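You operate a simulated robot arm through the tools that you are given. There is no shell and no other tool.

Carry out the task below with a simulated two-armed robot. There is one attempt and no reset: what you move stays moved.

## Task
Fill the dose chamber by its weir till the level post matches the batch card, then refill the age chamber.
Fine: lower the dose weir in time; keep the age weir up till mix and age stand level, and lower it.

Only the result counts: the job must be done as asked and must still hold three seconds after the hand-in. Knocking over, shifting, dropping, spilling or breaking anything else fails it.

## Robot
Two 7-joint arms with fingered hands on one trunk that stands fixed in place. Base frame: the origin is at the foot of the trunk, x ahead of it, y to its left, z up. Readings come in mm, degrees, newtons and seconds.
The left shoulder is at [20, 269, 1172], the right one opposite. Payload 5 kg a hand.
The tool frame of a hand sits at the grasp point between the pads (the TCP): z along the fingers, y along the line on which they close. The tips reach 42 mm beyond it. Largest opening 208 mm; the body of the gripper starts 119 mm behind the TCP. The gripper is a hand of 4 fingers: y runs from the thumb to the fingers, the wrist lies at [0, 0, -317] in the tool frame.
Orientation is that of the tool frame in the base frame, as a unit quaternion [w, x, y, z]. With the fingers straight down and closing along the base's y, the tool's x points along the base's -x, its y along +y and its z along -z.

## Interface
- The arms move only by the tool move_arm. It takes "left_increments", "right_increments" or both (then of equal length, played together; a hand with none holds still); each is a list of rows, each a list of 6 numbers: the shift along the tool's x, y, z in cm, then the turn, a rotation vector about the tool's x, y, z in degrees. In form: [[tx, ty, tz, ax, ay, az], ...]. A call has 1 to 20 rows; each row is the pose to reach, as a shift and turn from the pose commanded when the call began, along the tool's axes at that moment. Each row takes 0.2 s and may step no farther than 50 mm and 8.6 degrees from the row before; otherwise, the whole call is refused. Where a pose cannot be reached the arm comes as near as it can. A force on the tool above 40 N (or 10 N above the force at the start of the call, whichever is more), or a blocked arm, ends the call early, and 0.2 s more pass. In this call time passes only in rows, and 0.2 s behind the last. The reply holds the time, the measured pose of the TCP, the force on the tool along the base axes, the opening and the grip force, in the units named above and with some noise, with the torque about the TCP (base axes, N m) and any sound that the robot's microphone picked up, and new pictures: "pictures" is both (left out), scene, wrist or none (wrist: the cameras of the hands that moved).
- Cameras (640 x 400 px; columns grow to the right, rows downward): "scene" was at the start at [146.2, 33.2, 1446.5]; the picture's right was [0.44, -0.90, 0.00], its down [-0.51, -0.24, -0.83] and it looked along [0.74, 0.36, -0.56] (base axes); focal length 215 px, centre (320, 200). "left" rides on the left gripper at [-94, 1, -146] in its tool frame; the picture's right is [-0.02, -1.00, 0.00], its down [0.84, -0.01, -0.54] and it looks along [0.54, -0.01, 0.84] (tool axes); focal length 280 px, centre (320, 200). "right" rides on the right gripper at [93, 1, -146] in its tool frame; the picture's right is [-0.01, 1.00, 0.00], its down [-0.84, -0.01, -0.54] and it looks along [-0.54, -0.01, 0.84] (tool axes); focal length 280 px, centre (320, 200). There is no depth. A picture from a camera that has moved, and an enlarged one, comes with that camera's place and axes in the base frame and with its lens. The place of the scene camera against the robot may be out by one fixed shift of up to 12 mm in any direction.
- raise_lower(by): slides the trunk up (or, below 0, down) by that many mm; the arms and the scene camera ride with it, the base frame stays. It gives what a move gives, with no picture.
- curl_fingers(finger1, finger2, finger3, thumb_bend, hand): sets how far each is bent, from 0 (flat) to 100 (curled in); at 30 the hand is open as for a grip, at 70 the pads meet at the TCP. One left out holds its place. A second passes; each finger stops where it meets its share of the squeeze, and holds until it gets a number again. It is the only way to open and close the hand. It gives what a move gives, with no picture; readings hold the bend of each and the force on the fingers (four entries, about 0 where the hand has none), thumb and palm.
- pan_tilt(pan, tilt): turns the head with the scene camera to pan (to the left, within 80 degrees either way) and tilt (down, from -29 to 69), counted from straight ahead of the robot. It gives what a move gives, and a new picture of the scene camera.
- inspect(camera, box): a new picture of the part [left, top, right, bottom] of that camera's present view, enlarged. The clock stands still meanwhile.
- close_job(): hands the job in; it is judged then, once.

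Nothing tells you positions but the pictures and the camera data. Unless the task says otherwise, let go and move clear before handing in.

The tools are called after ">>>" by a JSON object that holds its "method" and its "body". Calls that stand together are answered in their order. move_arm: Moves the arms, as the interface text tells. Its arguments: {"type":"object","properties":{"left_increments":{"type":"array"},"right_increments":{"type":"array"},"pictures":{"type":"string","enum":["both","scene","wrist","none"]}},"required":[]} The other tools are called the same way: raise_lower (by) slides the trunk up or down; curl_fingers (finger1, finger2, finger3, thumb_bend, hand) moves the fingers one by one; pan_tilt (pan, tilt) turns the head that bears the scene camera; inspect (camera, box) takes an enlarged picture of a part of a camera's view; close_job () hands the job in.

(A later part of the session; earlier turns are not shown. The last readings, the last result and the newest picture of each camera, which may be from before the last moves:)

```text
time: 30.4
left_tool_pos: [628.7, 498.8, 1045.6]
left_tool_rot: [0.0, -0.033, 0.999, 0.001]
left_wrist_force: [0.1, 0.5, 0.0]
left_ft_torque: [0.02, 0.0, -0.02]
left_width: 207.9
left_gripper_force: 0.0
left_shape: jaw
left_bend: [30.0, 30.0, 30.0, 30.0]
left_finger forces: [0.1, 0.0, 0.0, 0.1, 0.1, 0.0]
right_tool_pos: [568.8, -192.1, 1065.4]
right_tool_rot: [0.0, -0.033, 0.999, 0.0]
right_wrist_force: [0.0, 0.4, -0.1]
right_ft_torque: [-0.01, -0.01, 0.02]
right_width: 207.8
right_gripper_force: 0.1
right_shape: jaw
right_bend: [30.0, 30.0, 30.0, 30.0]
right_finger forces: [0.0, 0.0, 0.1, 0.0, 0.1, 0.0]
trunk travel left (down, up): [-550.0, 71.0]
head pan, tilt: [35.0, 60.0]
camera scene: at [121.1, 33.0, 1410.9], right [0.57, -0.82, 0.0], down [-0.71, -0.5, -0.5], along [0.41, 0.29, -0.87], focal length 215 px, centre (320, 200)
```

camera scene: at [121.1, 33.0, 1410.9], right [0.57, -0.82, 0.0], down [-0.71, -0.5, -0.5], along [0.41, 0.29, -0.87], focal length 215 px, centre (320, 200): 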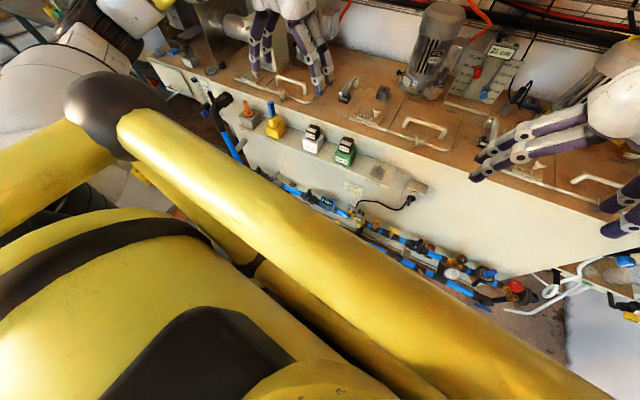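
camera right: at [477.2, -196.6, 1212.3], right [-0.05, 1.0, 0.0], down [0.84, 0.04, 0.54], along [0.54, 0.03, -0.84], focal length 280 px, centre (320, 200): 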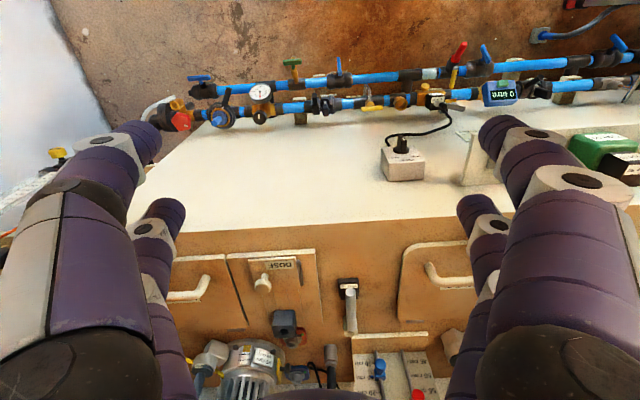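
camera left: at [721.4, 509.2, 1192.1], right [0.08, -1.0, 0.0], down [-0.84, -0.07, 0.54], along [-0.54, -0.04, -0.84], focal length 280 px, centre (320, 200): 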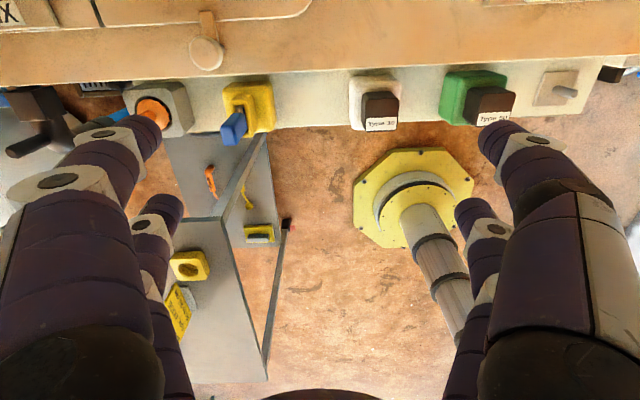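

Found it: the yellow card reads "BATCH … ripe: DOSE fill to 35 cm". I'll read it fully from the head camera.

>>> {"method": "pan_tilt", "body": {"pan": 70, "tilt": 60}}

>>> {"method": "inspect", "body": {"camera": "scene", "box": [230, 40, 330, 140]}}

>>> {"method": "pan_tilt", "body": {"pan": 80, "tilt": 69}}

>>> {"method": "inspect", "body": {"camera": "scene", "box": [260, 20, 400, 120]}}

```text
time: 31.4
left_tool_pos: [629.2, 499.9, 1045.9]
left_tool_rot: [0.0, -0.033, 0.999, 0.0]
left_wrist_force: [0.2, 0.6, 0.3]
left_ft_torque: [0.0, 0.03, 0.01]
left_width: 207.9
left_gripper_force: 0.1
left_shape: jaw
left_bend: [30.0, 30.0, 30.0, 30.0]
left_finger forces: [0.0, 0.0, 0.0, 0.1, 0.0, 0.0]
right_tool_pos: [569.6, -190.8, 1067.1]
right_tool_rot: [0.0, -0.033, 0.999, 0.0]
right_wrist_force: [-0.3, 0.4, -0.3]
right_ft_torque: [0.02, 0.0, 0.01]
right_width: 207.9
right_gripper_force: 0.0
right_shape: jaw
right_bend: [30.0, 30.0, 30.0, 30.0]
right_finger forces: [0.1, 0.1, 0.0, 0.0, 0.0, 0.0]
trunk travel left (down, up): [-550.0, 71.0]
head pan, tilt: [70.0, 60.0]
camera scene: at [89.4, 57.3, 1410.9], right [0.94, -0.34, 0.0], down [-0.3, -0.81, -0.5], along [0.17, 0.47, -0.87], focal length 215 px, centre (320, 200)
```

scene: 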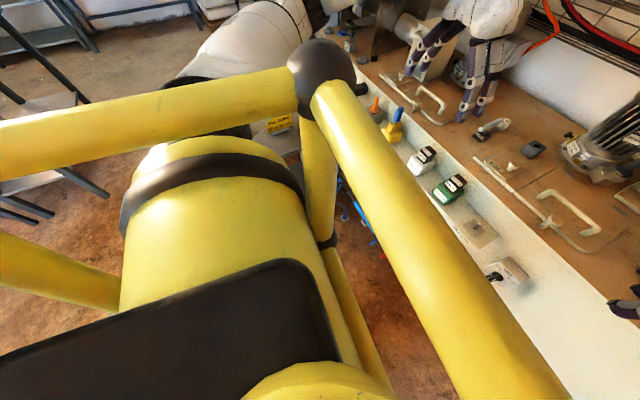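

```text
4.00 times, centred on (280, 90) of scene
camera zoom: at [89.4, 57.3, 1410.9], right [0.94, -0.34, 0.0], down [-0.3, -0.81, -0.5], along [0.17, 0.47, -0.87], focal length 860 px, centre (480, 640)
```

zoom: 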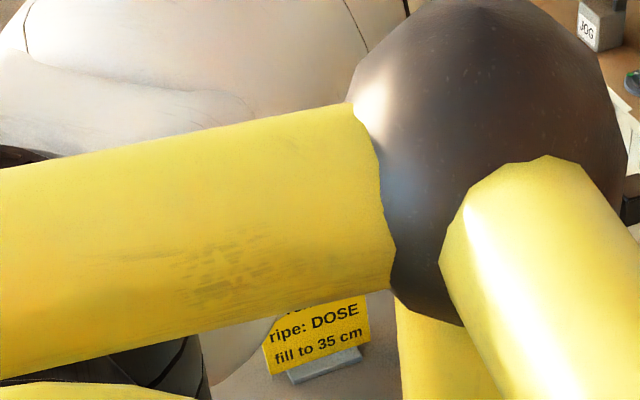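

```text
time: 32.1
left_tool_pos: [628.4, 499.8, 1046.8]
left_tool_rot: [0.0, -0.033, 0.999, 0.0]
left_wrist_force: [0.4, 0.5, -0.3]
left_ft_torque: [0.0, 0.0, 0.01]
left_width: 207.8
left_gripper_force: 0.0
left_shape: jaw
left_bend: [30.0, 30.0, 30.0, 30.0]
left_finger forces: [0.1, 0.1, 0.1, 0.0, 0.0, 0.0]
right_tool_pos: [570.1, -191.4, 1066.1]
right_tool_rot: [0.001, -0.033, 0.999, 0.0]
right_wrist_force: [-0.3, -0.5, 0.1]
right_ft_torque: [0.0, 0.0, 0.0]
right_width: 207.9
right_gripper_force: 0.0
right_shape: jaw
right_bend: [30.0, 30.0, 30.0, 30.0]
right_finger forces: [0.0, 0.0, 0.0, 0.0, 0.0, 0.1]
trunk travel left (down, up): [-550.0, 71.0]
head pan, tilt: [80.0, 68.8]
camera scene: at [76.3, 49.8, 1401.6], right [0.98, -0.17, 0.0], down [-0.16, -0.92, -0.36], along [0.06, 0.36, -0.93], focal length 215 px, centre (320, 200)
```

scene: 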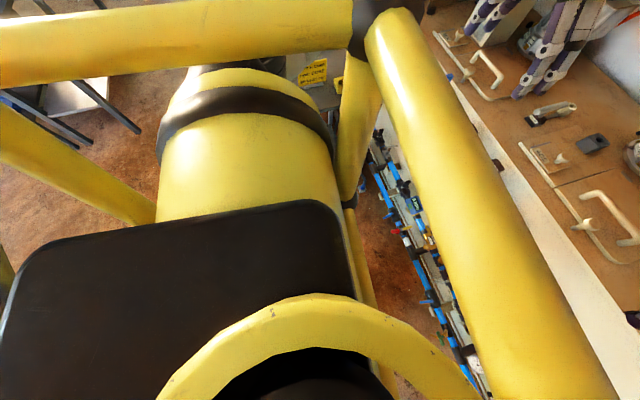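

```text
4.00 times, centred on (330, 70) of scene
camera zoom: at [76.3, 49.8, 1401.6], right [0.98, -0.17, 0.0], down [-0.16, -0.92, -0.36], along [0.06, 0.36, -0.93], focal length 860 px, centre (280, 720)
```

zoom: 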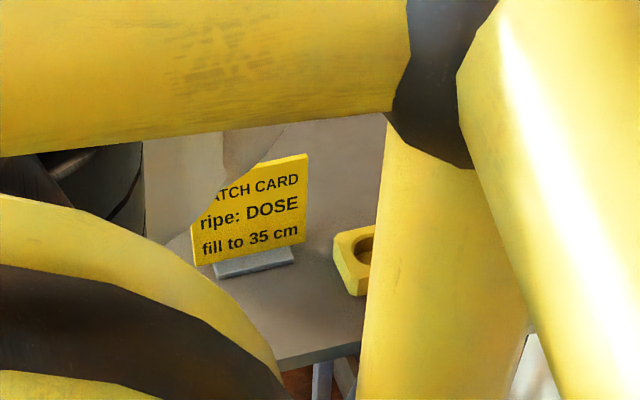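

The batch card reads "BATCH CARD / ripe: DOSE / fill to 35 cm", and the level post now reads 25 cm. By triangulation the dose T-bar runs from about (850,-129,911) to (951,-116,911), and the age T-bar is centred near (828,405,911). The display is at about (1091,-10,1042). I'll half close the right hand and bring it over the dose handle, leaning right so the display stays in view.

>>> {"method": "pan_tilt", "body": {"pan": 8, "tilt": 32}}

>>> {"method": "curl_fingers", "body": {"hand": "right", "finger1": 48, "finger2": 48, "finger3": 48, "thumb_bend": 48}}

>>> {"method": "move_arm", "body": {"right_increments": [[-4.8, 0.68, 0.3, -2.9, 0, -0.5], [-9.6, 1.36, 0.6, -5.7, 0, -0.9], [-14.4, 2.0, 0.9, -8.6, 0, -1.4], [-19.2, 2.7, 1.2, -11.4, 0, -1.8], [-23.9, 3.4, 1.5, -14.3, 0, -2.3], [-28.7, 4.1, 1.8, -17.1, 0, -2.7], [-33.5, 4.75, 2.1, -20, 0, -3.2]], "pictures": "both"}}

```text
time: 33.6
left_tool_pos: [629.4, 498.8, 1046.7]
left_tool_rot: [0.0, -0.033, 0.999, 0.0]
left_wrist_force: [-0.5, -0.5, 1.0]
left_ft_torque: [0.0, 0.02, -0.02]
left_width: 208.0
left_gripper_force: 0.1
left_shape: jaw
left_bend: [30.0, 30.0, 30.0, 30.0]
left_finger forces: [0.1, 0.0, 0.1, 0.0, 0.1, 0.0]
right_tool_pos: [568.9, -192.0, 1064.7]
right_tool_rot: [0.0, -0.034, 0.999, 0.0]
right_wrist_force: [-0.1, 0.3, 0.7]
right_ft_torque: [0.04, -0.03, 0.01]
right_width: 207.9
right_gripper_force: 0.0
right_shape: jaw
right_bend: [30.0, 30.0, 30.0, 30.0]
right_finger forces: [0.1, 0.0, 0.1, 0.0, 0.0, 0.1]
trunk travel left (down, up): [-550.0, 71.0]
head pan, tilt: [8.0, 32.0]
camera scene: at [155.2, 7.2, 1449.8], right [0.14, -0.99, 0.0], down [-0.53, -0.07, -0.85], along [0.84, 0.12, -0.53], focal length 215 px, centre (320, 200)
```

scene: 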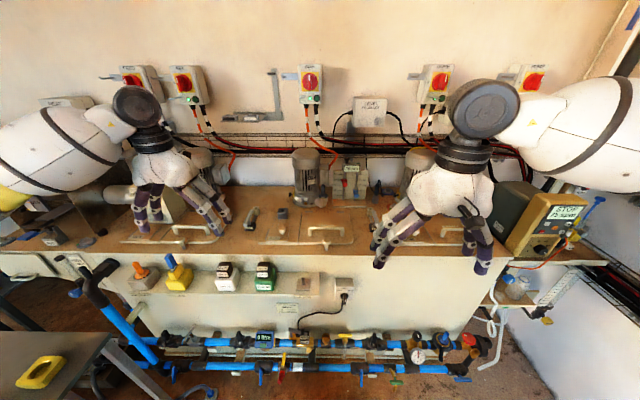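

```text
time: 34.6
left_tool_pos: [628.6, 500.5, 1045.0]
left_tool_rot: [0.0, -0.033, 0.999, 0.0]
left_wrist_force: [-1.0, 0.9, -0.4]
left_ft_torque: [-0.02, 0.02, 0.02]
left_width: 207.9
left_gripper_force: 0.0
left_shape: jaw
left_bend: [30.0, 30.0, 30.0, 30.0]
left_finger forces: [0.0, 0.0, 0.0, 0.0, 0.0, 0.0]
right_tool_pos: [570.2, -192.7, 1066.3]
right_tool_rot: [0.0, -0.032, 0.999, -0.001]
right_wrist_force: [-0.8, 0.3, 0.8]
right_ft_torque: [0.01, 0.0, 0.02]
right_width: 124.1
right_gripper_force: 0.1
right_shape: fingers
right_bend: [48.0, 48.0, 48.0, 48.0]
right_finger forces: [0.0, 0.0, 0.0, 0.1, 0.0, 0.0]
trunk travel left (down, up): [-550.0, 71.0]
head pan, tilt: [8.0, 32.0]
```

```text
time: 36.2
left_tool_pos: [630.0, 499.3, 1045.0]
left_tool_rot: [-0.001, -0.035, 0.999, 0.0]
left_wrist_force: [0.8, 0.6, 0.1]
left_ft_torque: [-0.05, 0.03, 0.01]
left_width: 208.1
left_gripper_force: 0.0
left_shape: jaw
left_bend: [30.0, 30.0, 30.0, 30.0]
left_finger forces: [0.1, 0.0, 0.1, 0.1, 0.0, 0.0]
right_tool_pos: [900.8, -123.0, 1044.5]
right_tool_rot: [-0.006, -0.062, 0.983, 0.174]
right_wrist_force: [0.7, -0.5, 0.0]
right_ft_torque: [-0.03, -0.01, 0.04]
right_width: 124.3
right_gripper_force: 0.0
right_shape: fingers
right_bend: [48.0, 48.0, 48.0, 48.0]
right_finger forces: [0.0, 0.1, 0.1, 0.0, 0.0, 0.0]
trunk travel left (down, up): [-550.0, 71.0]
head pan, tilt: [8.0, 32.0]
camera scene: at [155.5, 7.9, 1449.7], right [0.14, -0.99, 0.0], down [-0.53, -0.07, -0.85], along [0.84, 0.12, -0.53], focal length 215 px, centre (320, 200)
camera right: at [813.9, -183.3, 1182.5], right [-0.1, 0.93, 0.34], down [0.86, -0.09, 0.51], along [0.51, 0.34, -0.79], focal length 280 px, centre (320, 200)
```

scene: 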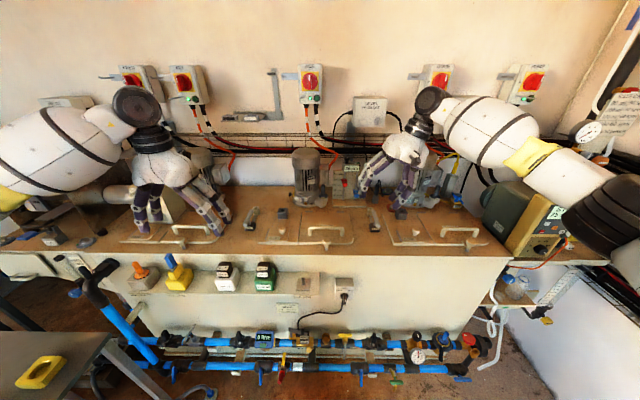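
right: 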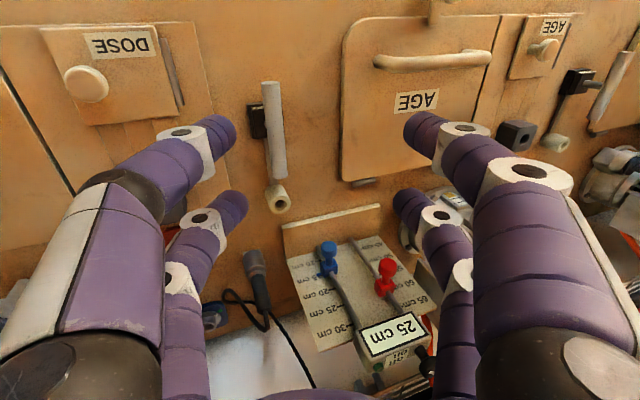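

The wrist camera shows the T-bar a bit to the left of the hand's axis, as expected, and the display still reads 25 cm. I'll enlarge it to refine the bar's position before descending.

>>> {"method": "inspect", "body": {"camera": "right", "box": [220, 60, 340, 230]}}

>>> {"method": "inspect", "body": {"camera": "scene", "box": [310, 150, 450, 250]}}

```text
2.35 times, centred on (280, 145) of right
camera zoom: at [813.9, -183.3, 1182.5], right [-0.1, 0.93, 0.34], down [0.86, -0.09, 0.51], along [0.51, 0.34, -0.79], focal length 660 px, centre (414, 329)
```

zoom: 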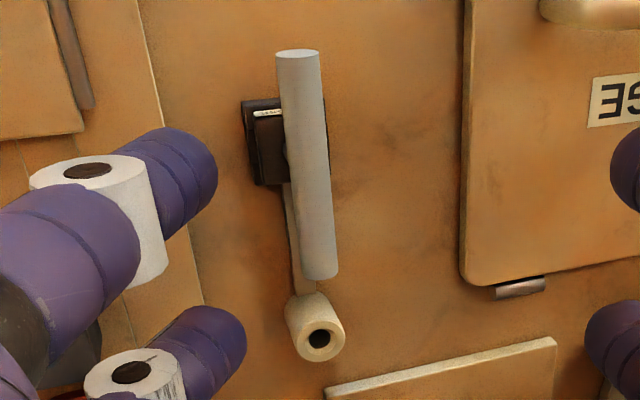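

```text
4.00 times, centred on (380, 200) of scene
camera zoom: at [155.5, 7.9, 1449.7], right [0.14, -0.99, 0.0], down [-0.53, -0.07, -0.85], along [0.84, 0.12, -0.53], focal length 860 px, centre (80, 200)
```

zoom: 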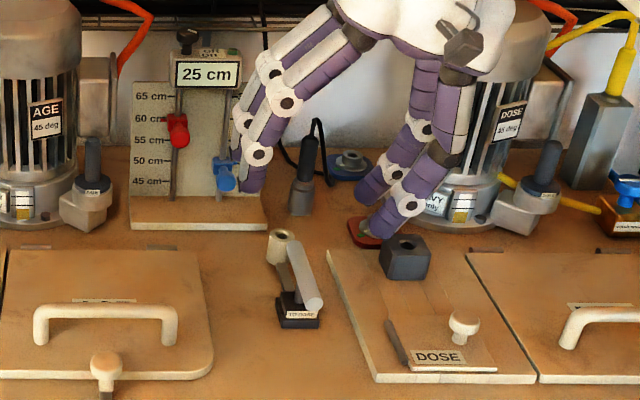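

The two views agree: the bar is centred at (904,-122,911) and is about 18 mm thick. I'll narrow the fingers so the thumb tip clears the surface, descend halfway and check.

>>> {"method": "curl_fingers", "body": {"hand": "right", "finger1": 55, "finger2": 55, "finger3": 55, "thumb_bend": 55}}

>>> {"method": "move_arm", "body": {"right_increments": [[-0.06, -1.2, 3.1, 0, 0, 0], [-0.12, -2.5, 6.5, 0, 0, 0]], "pictures": "both"}}

>>> {"method": "inspect", "body": {"camera": "scene", "box": [310, 130, 450, 250]}}

```text
time: 37.2
left_tool_pos: [627.4, 501.3, 1045.5]
left_tool_rot: [-0.001, -0.033, 0.999, 0.001]
left_wrist_force: [0.3, 0.0, -0.7]
left_ft_torque: [0.0, 0.0, -0.01]
left_width: 207.7
left_gripper_force: 0.1
left_shape: jaw
left_bend: [30.0, 30.0, 30.0, 30.0]
left_finger forces: [0.0, 0.0, 0.0, 0.0, 0.0, 0.0]
right_tool_pos: [901.4, -123.5, 1045.2]
right_tool_rot: [-0.006, -0.06, 0.983, 0.173]
right_wrist_force: [-0.5, 0.0, -1.0]
right_ft_torque: [0.04, 0.02, 0.02]
right_width: 87.0
right_gripper_force: 0.0
right_shape: fingers
right_bend: [55.0, 55.0, 55.0, 55.0]
right_finger forces: [0.0, 0.0, 0.1, 0.0, 0.0, 0.0]
trunk travel left (down, up): [-550.0, 71.0]
head pan, tilt: [8.0, 32.0]
```

```text
time: 37.8
left_tool_pos: [629.7, 500.2, 1045.7]
left_tool_rot: [0.0, -0.033, 0.999, 0.0]
left_wrist_force: [0.4, -0.6, -0.2]
left_ft_torque: [0.07, 0.08, 0.02]
left_width: 207.8
left_gripper_force: 0.1
left_shape: jaw
left_bend: [30.0, 30.0, 30.0, 30.0]
left_finger forces: [0.0, 0.1, 0.0, 0.1, 0.0, 0.1]
right_tool_pos: [901.6, -125.7, 974.6]
right_tool_rot: [-0.006, -0.06, 0.983, 0.175]
right_wrist_force: [0.2, -1.1, 0.3]
right_ft_torque: [0.0, 0.05, -0.01]
right_width: 86.8
right_gripper_force: 0.1
right_shape: fingers
right_bend: [55.0, 55.0, 55.0, 55.0]
right_finger forces: [0.1, 0.1, 0.0, 0.1, 0.1, 0.0]
trunk travel left (down, up): [-550.0, 71.0]
head pan, tilt: [8.0, 32.0]
camera scene: at [155.7, 6.9, 1449.7], right [0.14, -0.99, 0.0], down [-0.53, -0.07, -0.85], along [0.84, 0.12, -0.53], focal length 215 px, centre (320, 200)
camera right: at [814.9, -186.7, 1112.6], right [-0.1, 0.93, 0.34], down [0.86, -0.09, 0.51], along [0.51, 0.35, -0.79], focal length 280 px, centre (320, 200)
```

scene: 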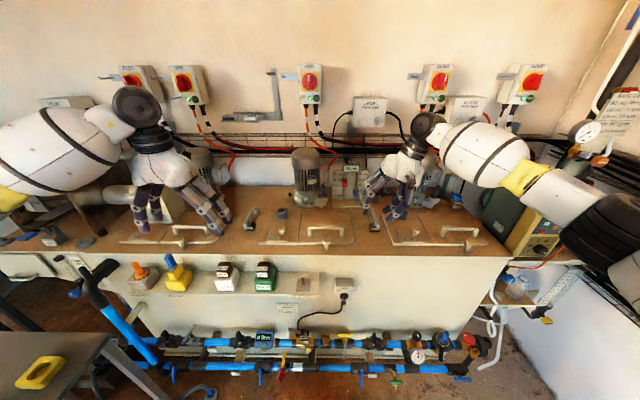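
right: 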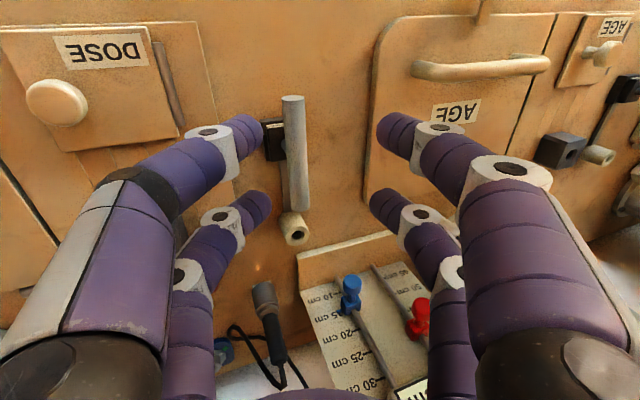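

```text
3.33 times, centred on (380, 190) of scene
camera zoom: at [155.7, 6.9, 1449.7], right [0.14, -0.99, 0.0], down [-0.53, -0.07, -0.85], along [0.84, 0.12, -0.53], focal length 717 px, centre (120, 233)
```

zoom: 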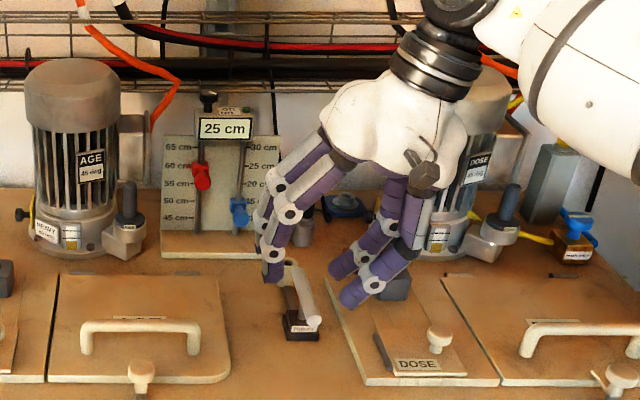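

Alignment holds and the display is in clear view. I'll descend the rest of the way so the fingers straddle the bar.

>>> {"method": "move_arm", "body": {"right_increments": [[-0.07, -0.65, 1.8, 0, 0, 0], [-0.13, -1.3, 3.6, 0, 0, 0], [-0.19, -1.89, 5.29, 0, 0, 0]], "pictures": "both"}}

>>> {"method": "inspect", "body": {"camera": "scene", "box": [320, 140, 440, 240]}}

>>> {"method": "inspect", "body": {"camera": "right", "box": [200, 80, 440, 300]}}

```text
time: 38.6
left_tool_pos: [629.2, 500.2, 1046.1]
left_tool_rot: [0.0, -0.034, 0.999, 0.0]
left_wrist_force: [0.1, -1.1, -0.7]
left_ft_torque: [0.02, 0.02, -0.03]
left_width: 207.9
left_gripper_force: 0.1
left_shape: jaw
left_bend: [30.0, 30.0, 30.0, 30.0]
left_finger forces: [0.0, 0.0, 0.0, 0.0, 0.1, 0.1]
right_tool_pos: [905.5, -123.6, 918.2]
right_tool_rot: [-0.006, -0.06, 0.983, 0.173]
right_wrist_force: [0.4, -0.7, 0.1]
right_ft_torque: [-0.01, 0.04, 0.05]
right_width: 86.7
right_gripper_force: 0.1
right_shape: fingers
right_bend: [55.0, 55.0, 55.0, 55.0]
right_finger forces: [0.1, 0.0, 0.0, 0.1, 0.0, 0.1]
trunk travel left (down, up): [-550.0, 71.0]
head pan, tilt: [8.0, 32.0]
camera scene: at [155.7, 7.0, 1449.7], right [0.14, -0.99, 0.0], down [-0.53, -0.07, -0.85], along [0.84, 0.12, -0.53], focal length 215 px, centre (320, 200)
camera right: at [817.7, -183.7, 1055.6], right [-0.1, 0.93, 0.34], down [0.86, -0.09, 0.51], along [0.51, 0.34, -0.79], focal length 280 px, centre (320, 200)
```

scene: 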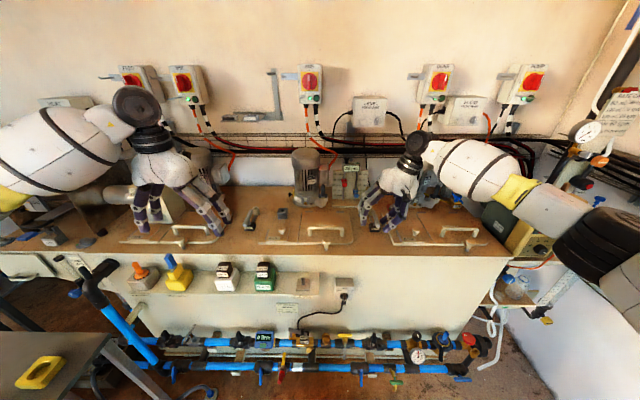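
right: 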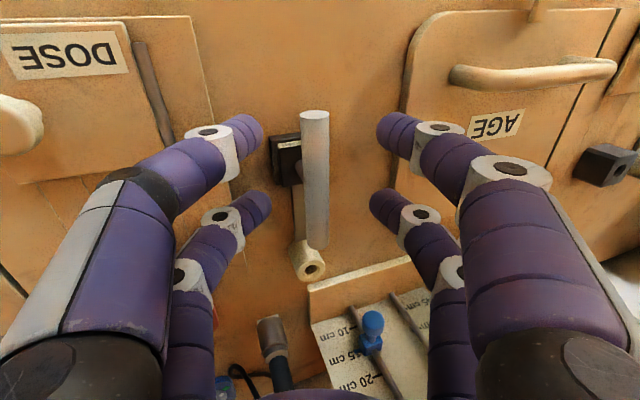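

```text
4.00 times, centred on (380, 190) of scene
camera zoom: at [155.7, 7.0, 1449.7], right [0.14, -0.99, 0.0], down [-0.53, -0.07, -0.85], along [0.84, 0.12, -0.53], focal length 860 px, centre (80, 240)
```

zoom: 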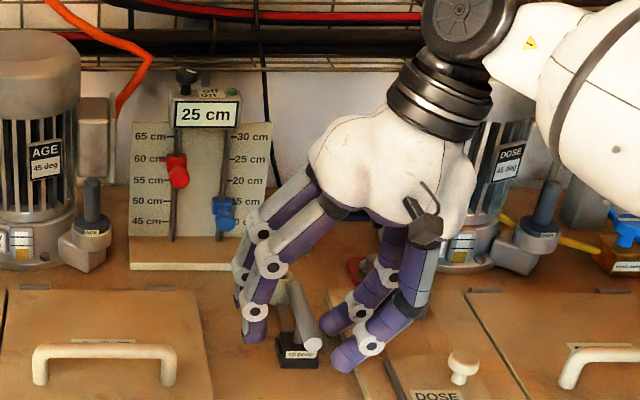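

```text
1.82 times, centred on (320, 190) of right
camera zoom: at [817.7, -183.7, 1055.6], right [-0.1, 0.93, 0.34], down [0.86, -0.09, 0.51], along [0.51, 0.34, -0.79], focal length 510 px, centre (320, 218)
```

zoom: 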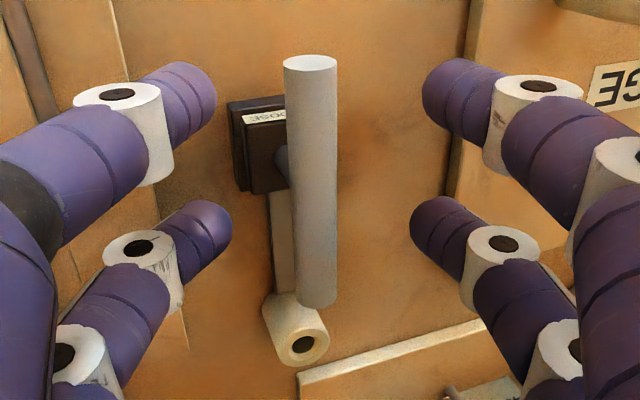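

The bar lies centred between the fingers, so I'll close on it now. The display still shows 25 cm.

>>> {"method": "curl_fingers", "body": {"hand": "right", "finger1": 76, "finger2": 76, "finger3": 76, "thumb_bend": 76}}

>>> {"method": "inspect", "body": {"camera": "scene", "box": [320, 140, 440, 240]}}

>>> {"method": "inspect", "body": {"camera": "right", "box": [200, 80, 440, 300]}}

```text
time: 39.6
left_tool_pos: [629.4, 499.8, 1046.1]
left_tool_rot: [0.0, -0.033, 0.999, 0.0]
left_wrist_force: [0.1, -0.6, -0.2]
left_ft_torque: [0.01, -0.01, 0.03]
left_width: 208.0
left_gripper_force: 0.1
left_shape: jaw
left_bend: [30.0, 30.0, 30.0, 30.0]
left_finger forces: [0.1, 0.1, 0.0, 0.0, 0.0, 0.1]
right_tool_pos: [905.1, -124.3, 917.3]
right_tool_rot: [-0.007, -0.06, 0.983, 0.173]
right_wrist_force: [-6.1, -7.3, -10.4]
right_ft_torque: [-0.18, 0.02, 0.35]
right_width: 17.1
right_gripper_force: 26.5
right_shape: fingers
right_bend: [71.0, 71.0, 67.0, 67.0]
right_finger forces: [10.5, 10.6, 11.1, 0.0, 20.9, 0.0]
trunk travel left (down, up): [-550.0, 71.0]
head pan, tilt: [8.0, 32.0]
```

```text
4.00 times, centred on (380, 190) of scene
camera zoom: at [155.6, 6.5, 1449.8], right [0.14, -0.99, 0.0], down [-0.53, -0.07, -0.85], along [0.84, 0.12, -0.53], focal length 860 px, centre (80, 240)
```

zoom: 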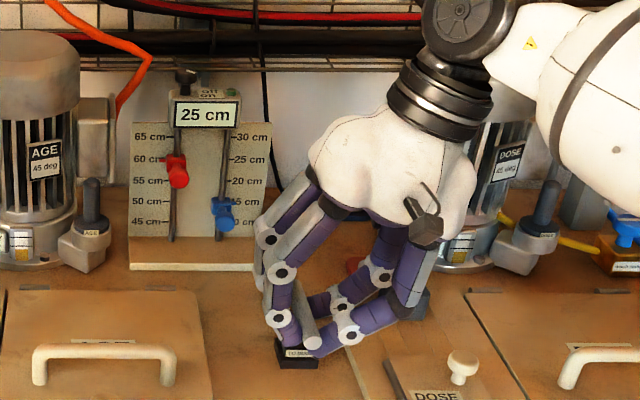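

```text
1.82 times, centred on (320, 190) of right
camera zoom: at [817.5, -184.5, 1055.8], right [-0.1, 0.93, 0.34], down [0.86, -0.09, 0.51], along [0.51, 0.34, -0.79], focal length 510 px, centre (320, 218)
```

zoom: 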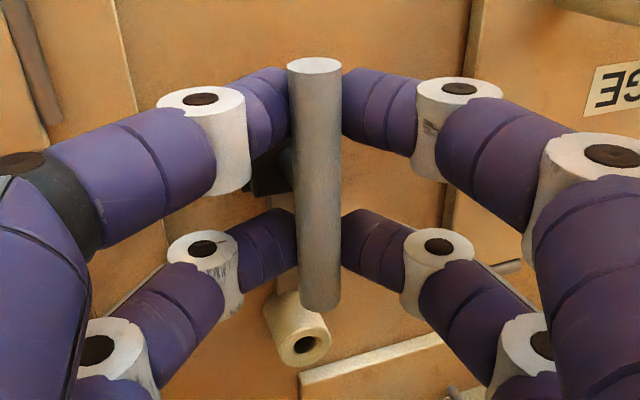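

A firm grip: 26 N on a bar about 17 mm wide. Now I'll raise the dose weir a little and watch the force and the level post.

>>> {"method": "move_arm", "body": {"right_increments": [[0, 0.17, -0.47, 0, 0, 0], [-0.01, 0.34, -0.94, 0, 0, 0]], "pictures": "scene"}}

>>> {"method": "inspect", "body": {"camera": "scene", "box": [320, 140, 440, 240]}}

```text
time: 40.2
left_tool_pos: [628.9, 499.3, 1045.9]
left_tool_rot: [0.0, -0.033, 0.999, 0.001]
left_wrist_force: [-0.2, -0.2, -0.2]
left_ft_torque: [-0.02, 0.0, -0.02]
left_width: 208.1
left_gripper_force: 0.1
left_shape: jaw
left_bend: [30.0, 30.0, 30.0, 30.0]
left_finger forces: [0.0, 0.0, 0.0, 0.0, 0.0, 0.0]
right_tool_pos: [904.8, -124.6, 929.3]
right_tool_rot: [-0.005, -0.06, 0.983, 0.174]
right_wrist_force: [-3.4, -9.6, -10.5]
right_ft_torque: [-0.28, -0.06, 0.35]
right_width: 17.6
right_gripper_force: 26.4
right_shape: fingers
right_bend: [71.0, 71.0, 67.0, 67.0]
right_finger forces: [10.2, 10.5, 11.0, 0.0, 20.9, 0.1]
trunk travel left (down, up): [-550.0, 71.0]
head pan, tilt: [8.0, 32.0]
camera scene: at [155.7, 6.6, 1449.8], right [0.14, -0.99, 0.0], down [-0.53, -0.07, -0.85], along [0.84, 0.12, -0.53], focal length 215 px, centre (320, 200)
```

scene: 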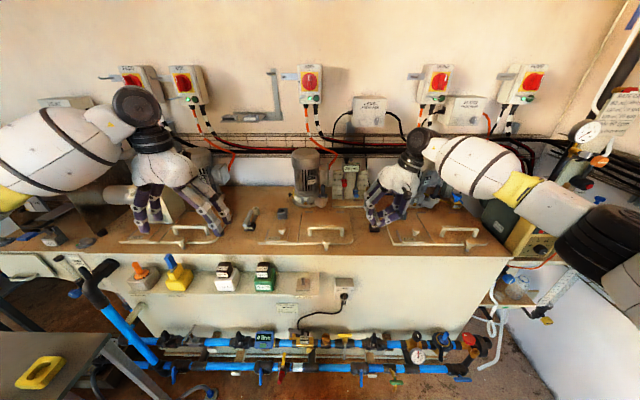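

```text
4.00 times, centred on (380, 190) of scene
camera zoom: at [155.7, 6.6, 1449.8], right [0.14, -0.99, 0.0], down [-0.53, -0.07, -0.85], along [0.84, 0.12, -0.53], focal length 860 px, centre (80, 240)
```

zoom: 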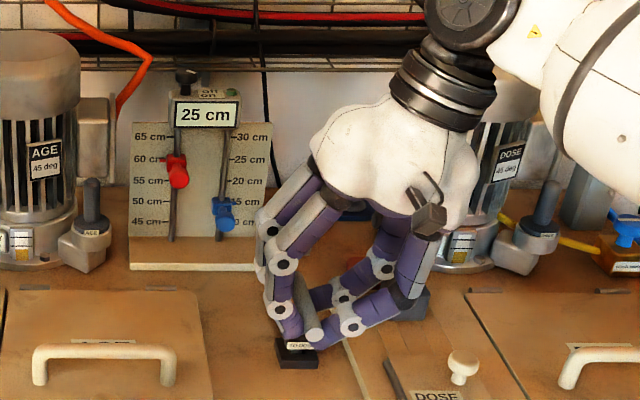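

The weir rises freely and feels about 10 N heavy. The level still reads 25 cm, so I'll raise it further in small steps.

>>> {"method": "move_arm", "body": {"right_increments": [[0, 0.34, -0.94, 0, 0, 0], [-0.02, 0.68, -1.88, 0, 0, 0]], "pictures": "scene"}}

>>> {"method": "inspect", "body": {"camera": "scene", "box": [320, 140, 440, 240]}}

```text
time: 40.8
left_tool_pos: [629.9, 499.6, 1046.6]
left_tool_rot: [0.0, -0.033, 0.999, 0.0]
left_wrist_force: [0.0, 0.4, -0.7]
left_ft_torque: [0.0, -0.04, 0.0]
left_width: 207.8
left_gripper_force: 0.0
left_shape: jaw
left_bend: [30.0, 30.0, 30.0, 30.0]
left_finger forces: [0.0, 0.0, 0.1, 0.1, 0.0, 0.0]
right_tool_pos: [904.1, -122.9, 948.8]
right_tool_rot: [-0.005, -0.06, 0.983, 0.174]
right_wrist_force: [-1.1, -9.4, -10.9]
right_ft_torque: [-0.3, -0.11, 0.36]
right_width: 17.3
right_gripper_force: 26.1
right_shape: fingers
right_bend: [71.0, 71.0, 67.0, 67.0]
right_finger forces: [10.1, 10.2, 10.9, 0.0, 20.9, 0.0]
trunk travel left (down, up): [-550.0, 71.0]
head pan, tilt: [8.0, 32.0]
camera scene: at [155.7, 6.5, 1449.8], right [0.14, -0.99, 0.0], down [-0.53, -0.07, -0.85], along [0.84, 0.12, -0.53], focal length 215 px, centre (320, 200)
```

scene: 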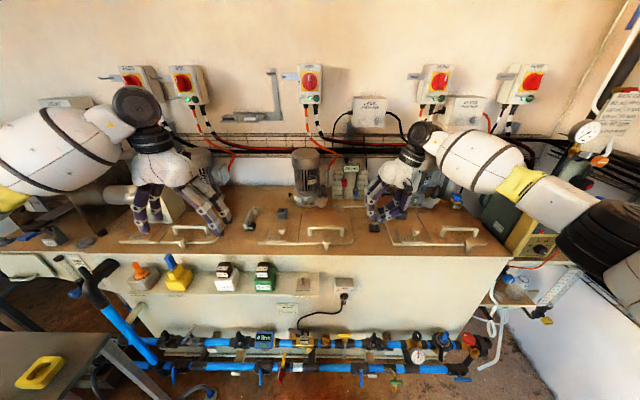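

```text
4.00 times, centred on (380, 190) of scene
camera zoom: at [155.7, 6.5, 1449.8], right [0.14, -0.99, 0.0], down [-0.53, -0.07, -0.85], along [0.84, 0.12, -0.53], focal length 860 px, centre (80, 240)
```

zoom: 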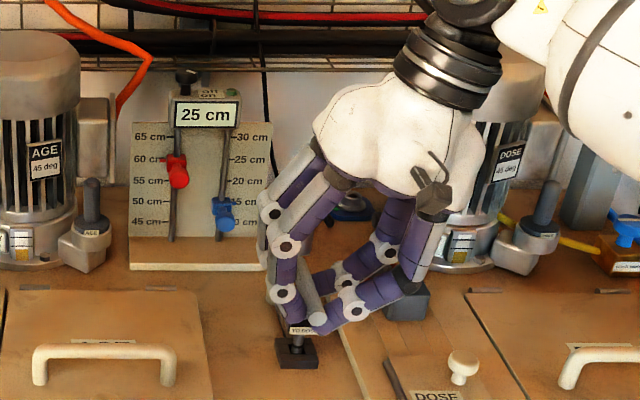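

It's about 32 mm up, and the sleeve has lifted off the base. I'll hold it here for a second to see whether the level changes.

>>> {"method": "move_arm", "body": {"right_increments": [[0, 0, 0, 0, 0, 0], [0, 0, 0, 0, 0, 0], [0, 0, 0, 0, 0, 0], [0, 0, 0, 0, 0, 0]], "pictures": "none"}}

>>> {"method": "inspect", "body": {"camera": "scene", "box": [345, 155, 385, 185]}}

```text
time: 41.8
left_tool_pos: [628.2, 499.3, 1045.8]
left_tool_rot: [0.001, -0.032, 0.999, 0.0]
left_wrist_force: [-0.6, -0.6, 0.1]
left_ft_torque: [-0.01, -0.03, -0.02]
left_width: 207.7
left_gripper_force: 0.2
left_shape: jaw
left_bend: [30.0, 30.0, 30.0, 30.0]
left_finger forces: [0.0, 0.0, 0.0, 0.0, 0.1, 0.0]
right_tool_pos: [904.4, -123.0, 949.4]
right_tool_rot: [-0.006, -0.06, 0.983, 0.173]
right_wrist_force: [0.2, -11.9, -3.3]
right_ft_torque: [-0.31, -0.07, 0.36]
right_width: 17.0
right_gripper_force: 25.5
right_shape: fingers
right_bend: [72.0, 72.0, 67.0, 67.0]
right_finger forces: [10.4, 10.4, 10.2, 0.0, 20.2, 0.0]
trunk travel left (down, up): [-550.0, 71.0]
head pan, tilt: [8.0, 32.0]
```

```text
13.33 times, centred on (365, 170) of scene
camera zoom: at [155.4, 6.4, 1449.9], right [0.14, -0.99, 0.0], down [-0.52, -0.07, -0.85], along [0.84, 0.12, -0.53], focal length 2867 px, centre (-280, 600)
```

zoom: 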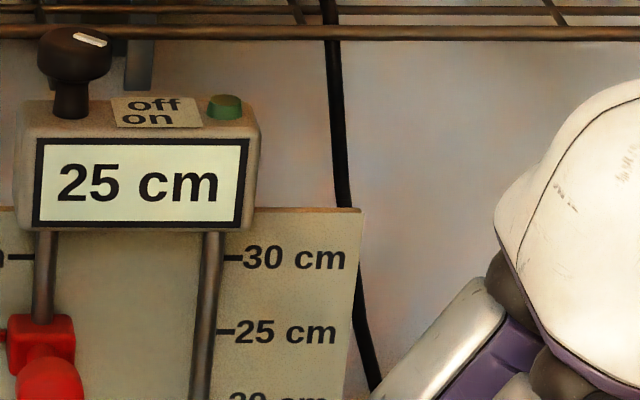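

No change at 32 mm, so I'll raise the weir further while watching.

>>> {"method": "move_arm", "body": {"right_increments": [[0, 0.34, -0.94, 0, 0, 0], [-0.02, 0.68, -1.88, 0, 0, 0], [-0.02, 0.68, -1.88, 0, 0, 0]], "pictures": "none"}}

>>> {"method": "inspect", "body": {"camera": "scene", "box": [320, 140, 440, 240]}}

```text
time: 42.6
left_tool_pos: [629.2, 500.4, 1046.3]
left_tool_rot: [0.0, -0.033, 0.999, -0.001]
left_wrist_force: [0.7, 0.4, -0.9]
left_ft_torque: [-0.02, 0.01, -0.01]
left_width: 207.9
left_gripper_force: 0.1
left_shape: jaw
left_bend: [30.0, 30.0, 30.0, 30.0]
left_finger forces: [0.0, 0.0, 0.0, 0.0, 0.1, 0.0]
right_tool_pos: [904.5, -123.6, 968.8]
right_tool_rot: [-0.006, -0.06, 0.983, 0.173]
right_wrist_force: [3.7, -10.9, -6.9]
right_ft_torque: [-0.32, -0.23, 0.31]
right_width: 17.2
right_gripper_force: 25.5
right_shape: fingers
right_bend: [72.0, 72.0, 67.0, 67.0]
right_finger forces: [10.1, 10.1, 10.5, 0.0, 20.6, 0.0]
trunk travel left (down, up): [-550.0, 71.0]
head pan, tilt: [8.0, 32.0]
```

```text
4.00 times, centred on (380, 190) of scene
camera zoom: at [156.0, 6.5, 1449.8], right [0.14, -0.99, 0.0], down [-0.53, -0.07, -0.85], along [0.84, 0.12, -0.53], focal length 860 px, centre (80, 240)
```

zoom: 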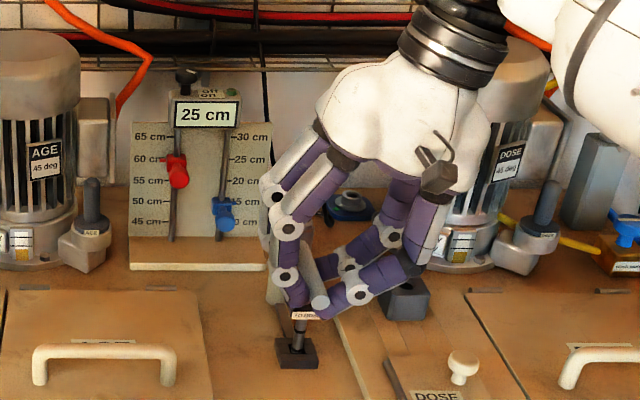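

It's about 52 mm up with no change yet, so I'll continue upward gently.

>>> {"method": "move_arm", "body": {"right_increments": [[0, 0.34, -0.94, 0, 0, 0], [-0.02, 0.68, -1.88, 0, 0, 0], [-0.02, 0.68, -1.88, 0, 0, 0]], "pictures": "none"}}

>>> {"method": "inspect", "body": {"camera": "scene", "box": [320, 140, 440, 240]}}

```text
time: 43.4
left_tool_pos: [629.4, 500.6, 1045.7]
left_tool_rot: [0.0, -0.033, 0.999, -0.001]
left_wrist_force: [-0.4, -0.5, 0.1]
left_ft_torque: [-0.01, 0.01, -0.01]
left_width: 207.9
left_gripper_force: 0.0
left_shape: jaw
left_bend: [30.0, 30.0, 30.0, 30.0]
left_finger forces: [0.1, 0.0, 0.0, 0.1, 0.0, 0.0]
right_tool_pos: [904.3, -125.1, 988.2]
right_tool_rot: [-0.007, -0.06, 0.983, 0.174]
right_wrist_force: [6.9, -9.7, -8.5]
right_ft_torque: [-0.32, -0.29, 0.25]
right_width: 17.2
right_gripper_force: 25.0
right_shape: fingers
right_bend: [72.0, 72.0, 67.0, 67.0]
right_finger forces: [10.0, 10.0, 10.3, 0.0, 20.3, 0.0]
trunk travel left (down, up): [-550.0, 71.0]
head pan, tilt: [8.0, 32.0]
```

```text
4.00 times, centred on (380, 190) of scene
camera zoom: at [156.1, 6.5, 1449.8], right [0.14, -0.99, 0.0], down [-0.53, -0.07, -0.85], along [0.84, 0.12, -0.53], focal length 860 px, centre (80, 240)
```

zoom: 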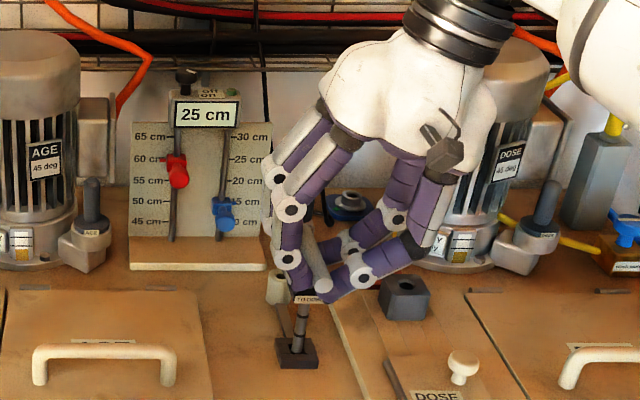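

It's about 71 mm up and still free. I'll keep raising in steps and check the post each time.

>>> {"method": "move_arm", "body": {"right_increments": [[-0.02, 0.34, -0.94, 0, 0, 0], [-0.04, 0.68, -1.88, 0, 0, 0], [-0.04, 0.68, -1.88, 0, 0, 0]], "pictures": "none"}}

>>> {"method": "inspect", "body": {"camera": "scene", "box": [320, 140, 440, 240]}}

```text
time: 44.2
left_tool_pos: [630.6, 499.2, 1046.4]
left_tool_rot: [0.0, -0.034, 0.999, -0.001]
left_wrist_force: [0.7, 0.3, 0.2]
left_ft_torque: [-0.01, -0.02, 0.02]
left_width: 207.8
left_gripper_force: 0.0
left_shape: jaw
left_bend: [30.0, 30.0, 30.0, 30.0]
left_finger forces: [0.0, 0.0, 0.0, 0.1, 0.0, 0.0]
right_tool_pos: [904.2, -124.2, 1008.6]
right_tool_rot: [-0.006, -0.06, 0.983, 0.175]
right_wrist_force: [7.3, -8.1, -9.0]
right_ft_torque: [-0.27, -0.29, 0.27]
right_width: 16.9
right_gripper_force: 25.0
right_shape: fingers
right_bend: [72.0, 72.0, 67.0, 67.0]
right_finger forces: [10.3, 10.2, 10.2, 0.1, 20.5, 0.0]
trunk travel left (down, up): [-550.0, 71.0]
head pan, tilt: [8.0, 32.0]
```

```text
4.00 times, centred on (380, 190) of scene
camera zoom: at [156.3, 6.6, 1449.7], right [0.14, -0.99, 0.0], down [-0.53, -0.07, -0.85], along [0.84, 0.12, -0.53], focal length 860 px, centre (80, 240)
```

zoom: 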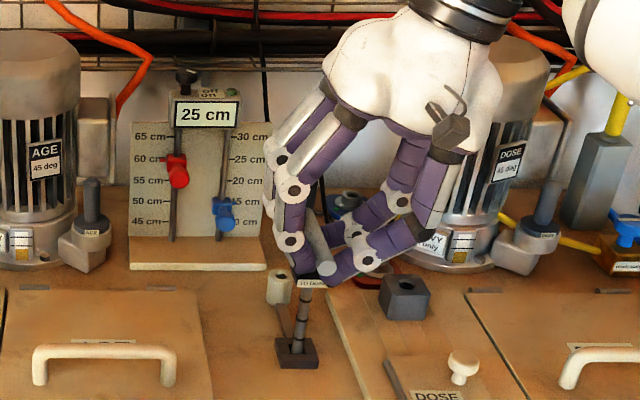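

It's about 91 mm up and still 25 cm. I'll go on upward, looking for a stop or a change.

>>> {"method": "move_arm", "body": {"right_increments": [[-0.02, 0.34, -0.94, 0, 0, 0], [-0.05, 0.68, -1.88, 0, 0, 0], [-0.07, 1.02, -2.82, 0, 0, 0]], "pictures": "none"}}

>>> {"method": "inspect", "body": {"camera": "scene", "box": [320, 140, 440, 240]}}

```text
time: 44.8
left_tool_pos: [629.7, 501.7, 1045.6]
left_tool_rot: [0.0, -0.034, 0.999, 0.001]
left_wrist_force: [0.3, 0.4, 0.6]
left_ft_torque: [-0.06, -0.09, -0.01]
left_width: 207.9
left_gripper_force: 0.0
left_shape: jaw
left_bend: [30.0, 30.0, 30.0, 30.0]
left_finger forces: [0.1, 0.1, 0.0, 0.0, 0.1, 0.0]
right_tool_pos: [904.5, -123.8, 1017.4]
right_tool_rot: [-0.01, -0.059, 0.983, 0.171]
right_wrist_force: [9.8, -0.9, -23.7]
right_ft_torque: [-0.12, -0.61, 0.17]
right_width: 17.4
right_gripper_force: 27.9
right_shape: fingers
right_bend: [71.0, 71.0, 67.0, 67.0]
right_finger forces: [10.9, 11.1, 11.2, 0.0, 22.7, 0.0]
trunk travel left (down, up): [-550.0, 71.0]
head pan, tilt: [8.0, 32.0]
stopped in row 3 (right hand): the force on the tool passed its limit at 45 N (the readings are from after the stop); the commanded pose is now the measured one
```

```text
4.00 times, centred on (380, 190) of scene
camera zoom: at [156.5, 7.3, 1449.7], right [0.14, -0.99, 0.0], down [-0.53, -0.07, -0.85], along [0.84, 0.12, -0.53], focal length 860 px, centre (80, 240)
```

zoom: 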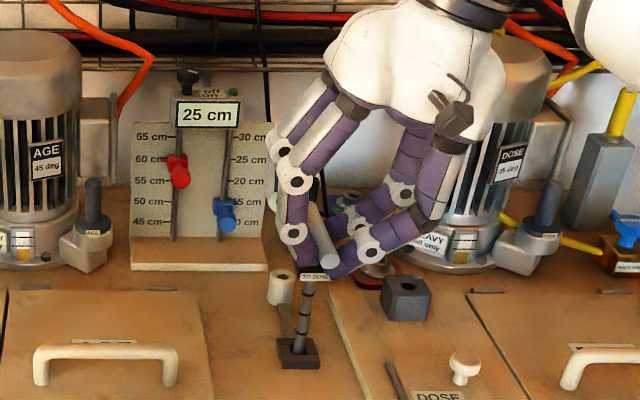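

That's the top stop, at about 100 mm of travel. The level is still 25 cm, so I'll hold here a moment to see whether flow or sound begins.

>>> {"method": "move_arm", "body": {"right_increments": [[0, 0, 0, 0, 0, 0], [0, 0, 0, 0, 0, 0], [0, 0, 0, 0, 0, 0], [0, 0, 0, 0, 0, 0], [0, 0, 0, 0, 0, 0]], "pictures": "none"}}

>>> {"method": "inspect", "body": {"camera": "scene", "box": [320, 140, 440, 240]}}

```text
time: 46.0
left_tool_pos: [630.4, 500.2, 1044.3]
left_tool_rot: [-0.002, -0.034, 0.999, 0.0]
left_wrist_force: [-0.4, -1.3, 0.5]
left_ft_torque: [0.01, -0.01, 0.0]
left_width: 207.9
left_gripper_force: 0.1
left_shape: jaw
left_bend: [30.0, 30.0, 30.0, 30.0]
left_finger forces: [0.0, 0.1, 0.1, 0.1, 0.1, 0.1]
right_tool_pos: [904.5, -123.7, 1018.2]
right_tool_rot: [-0.01, -0.06, 0.983, 0.171]
right_wrist_force: [8.6, 1.0, -36.8]
right_ft_torque: [-0.15, -0.53, 0.12]
right_width: 17.8
right_gripper_force: 28.5
right_shape: fingers
right_bend: [71.0, 71.0, 67.0, 67.0]
right_finger forces: [10.7, 10.5, 12.1, 0.0, 23.8, 0.1]
trunk travel left (down, up): [-550.0, 71.0]
head pan, tilt: [8.0, 32.0]
```

```text
4.00 times, centred on (380, 190) of scene
camera zoom: at [158.1, 6.9, 1449.4], right [0.14, -0.99, 0.0], down [-0.53, -0.07, -0.85], along [0.84, 0.12, -0.53], focal length 860 px, centre (80, 240)
```

zoom: 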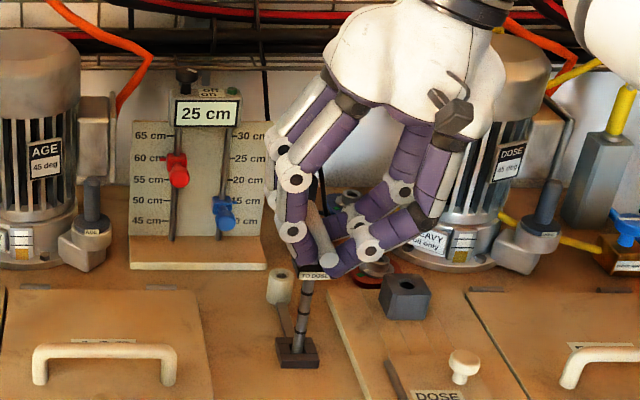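

There's no change yet. I'll ease off the top stop by 3 mm and wait longer, since the flow may be slow.

>>> {"method": "move_arm", "body": {"right_increments": [[0, -0.1, 0.28, 0, 0, 0], [0, -0.1, 0.28, 0, 0, 0], [0, -0.1, 0.28, 0, 0, 0], [0, -0.1, 0.28, 0, 0, 0], [0, -0.1, 0.28, 0, 0, 0], [0, -0.1, 0.28, 0, 0, 0], [0, -0.1, 0.28, 0, 0, 0], [0, -0.1, 0.28, 0, 0, 0], [0, -0.1, 0.28, 0, 0, 0], [0, -0.1, 0.28, 0, 0, 0]], "pictures": "both"}}

>>> {"method": "inspect", "body": {"camera": "scene", "box": [320, 140, 440, 240]}}

```text
time: 48.2
left_tool_pos: [629.9, 499.4, 1045.3]
left_tool_rot: [-0.001, -0.034, 0.999, 0.001]
left_wrist_force: [-0.1, 0.6, -0.9]
left_ft_torque: [-0.03, -0.03, 0.0]
left_width: 208.0
left_gripper_force: 0.0
left_shape: jaw
left_bend: [30.0, 30.0, 30.0, 30.0]
left_finger forces: [0.1, 0.1, 0.0, 0.0, 0.1, 0.0]
right_tool_pos: [903.3, -124.5, 1016.2]
right_tool_rot: [-0.01, -0.061, 0.983, 0.172]
right_wrist_force: [18.1, -2.1, -15.5]
right_ft_torque: [-0.09, -0.64, 0.1]
right_width: 17.4
right_gripper_force: 24.9
right_shape: fingers
right_bend: [71.0, 71.0, 67.0, 67.0]
right_finger forces: [10.1, 10.0, 10.0, 0.1, 20.1, 0.0]
trunk travel left (down, up): [-550.0, 71.0]
head pan, tilt: [8.0, 32.0]
camera scene: at [157.3, 6.9, 1449.6], right [0.14, -0.99, 0.0], down [-0.53, -0.07, -0.85], along [0.84, 0.12, -0.53], focal length 215 px, centre (320, 200)
camera right: at [817.6, -183.8, 1154.8], right [-0.1, 0.94, 0.34], down [0.86, -0.09, 0.5], along [0.5, 0.34, -0.79], focal length 280 px, centre (320, 200)
```

scene: 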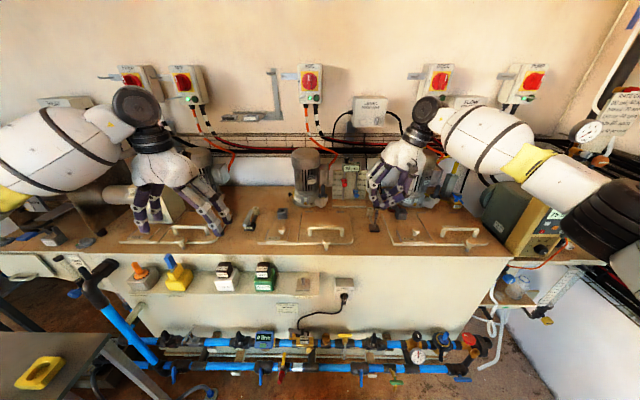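
right: 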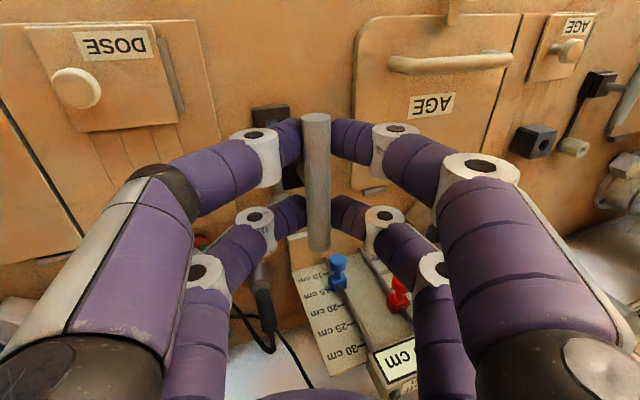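

```text
4.00 times, centred on (380, 190) of scene
camera zoom: at [157.3, 6.9, 1449.6], right [0.14, -0.99, 0.0], down [-0.53, -0.07, -0.85], along [0.84, 0.12, -0.53], focal length 860 px, centre (80, 240)
```

zoom: 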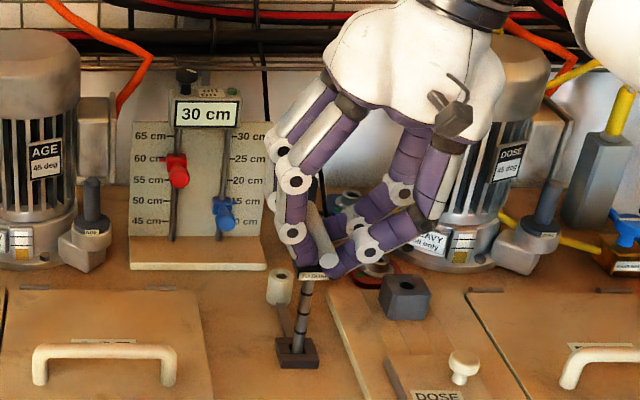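

The post has jumped to 30 cm, so the flow is real and the display may lag or step. To be safe I'll lower the dose weir fully now, see where the reading settles, and top up with short openings if needed.

>>> {"method": "move_arm", "body": {"right_increments": [[-0.1, -1.6, 4.45, 0, 0, 0], [-0.2, -3.1, 8.6, 0, 0, 0], [-0.2, -3.32, 9.21, 0, 0, 0]], "pictures": "none"}}

>>> {"method": "inspect", "body": {"camera": "scene", "box": [320, 140, 440, 240]}}

```text
time: 49.0
left_tool_pos: [629.5, 500.2, 1047.0]
left_tool_rot: [0.0, -0.033, 0.999, 0.0]
left_wrist_force: [0.6, -0.1, 0.6]
left_ft_torque: [0.0, -0.01, 0.0]
left_width: 208.0
left_gripper_force: 0.1
left_shape: jaw
left_bend: [30.0, 30.0, 30.0, 30.0]
left_finger forces: [0.1, 0.0, 0.1, 0.1, 0.0, 0.1]
right_tool_pos: [904.9, -124.1, 920.2]
right_tool_rot: [-0.009, -0.062, 0.983, 0.172]
right_wrist_force: [2.9, 0.5, 2.9]
right_ft_torque: [0.01, -0.19, 0.01]
right_width: 4.2
right_gripper_force: 0.1
right_shape: fingers
right_bend: [72.0, 72.0, 72.0, 73.0]
right_finger forces: [0.0, 0.0, 0.1, 0.1, 0.0, 0.1]
trunk travel left (down, up): [-550.0, 71.0]
head pan, tilt: [8.0, 32.0]
```

```text
4.00 times, centred on (380, 190) of scene
camera zoom: at [155.1, 7.3, 1449.9], right [0.14, -0.99, 0.0], down [-0.52, -0.07, -0.85], along [0.84, 0.12, -0.53], focal length 860 px, centre (80, 240)
```

zoom: 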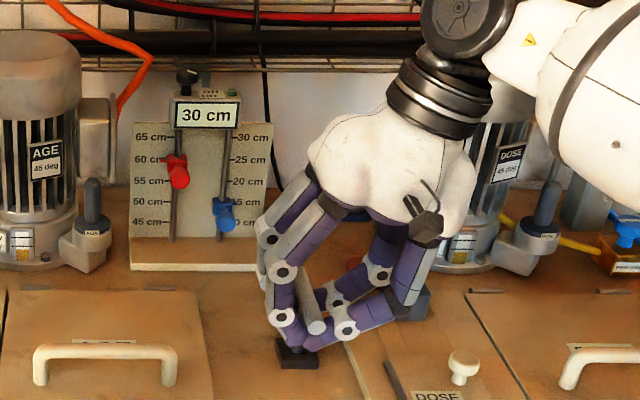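

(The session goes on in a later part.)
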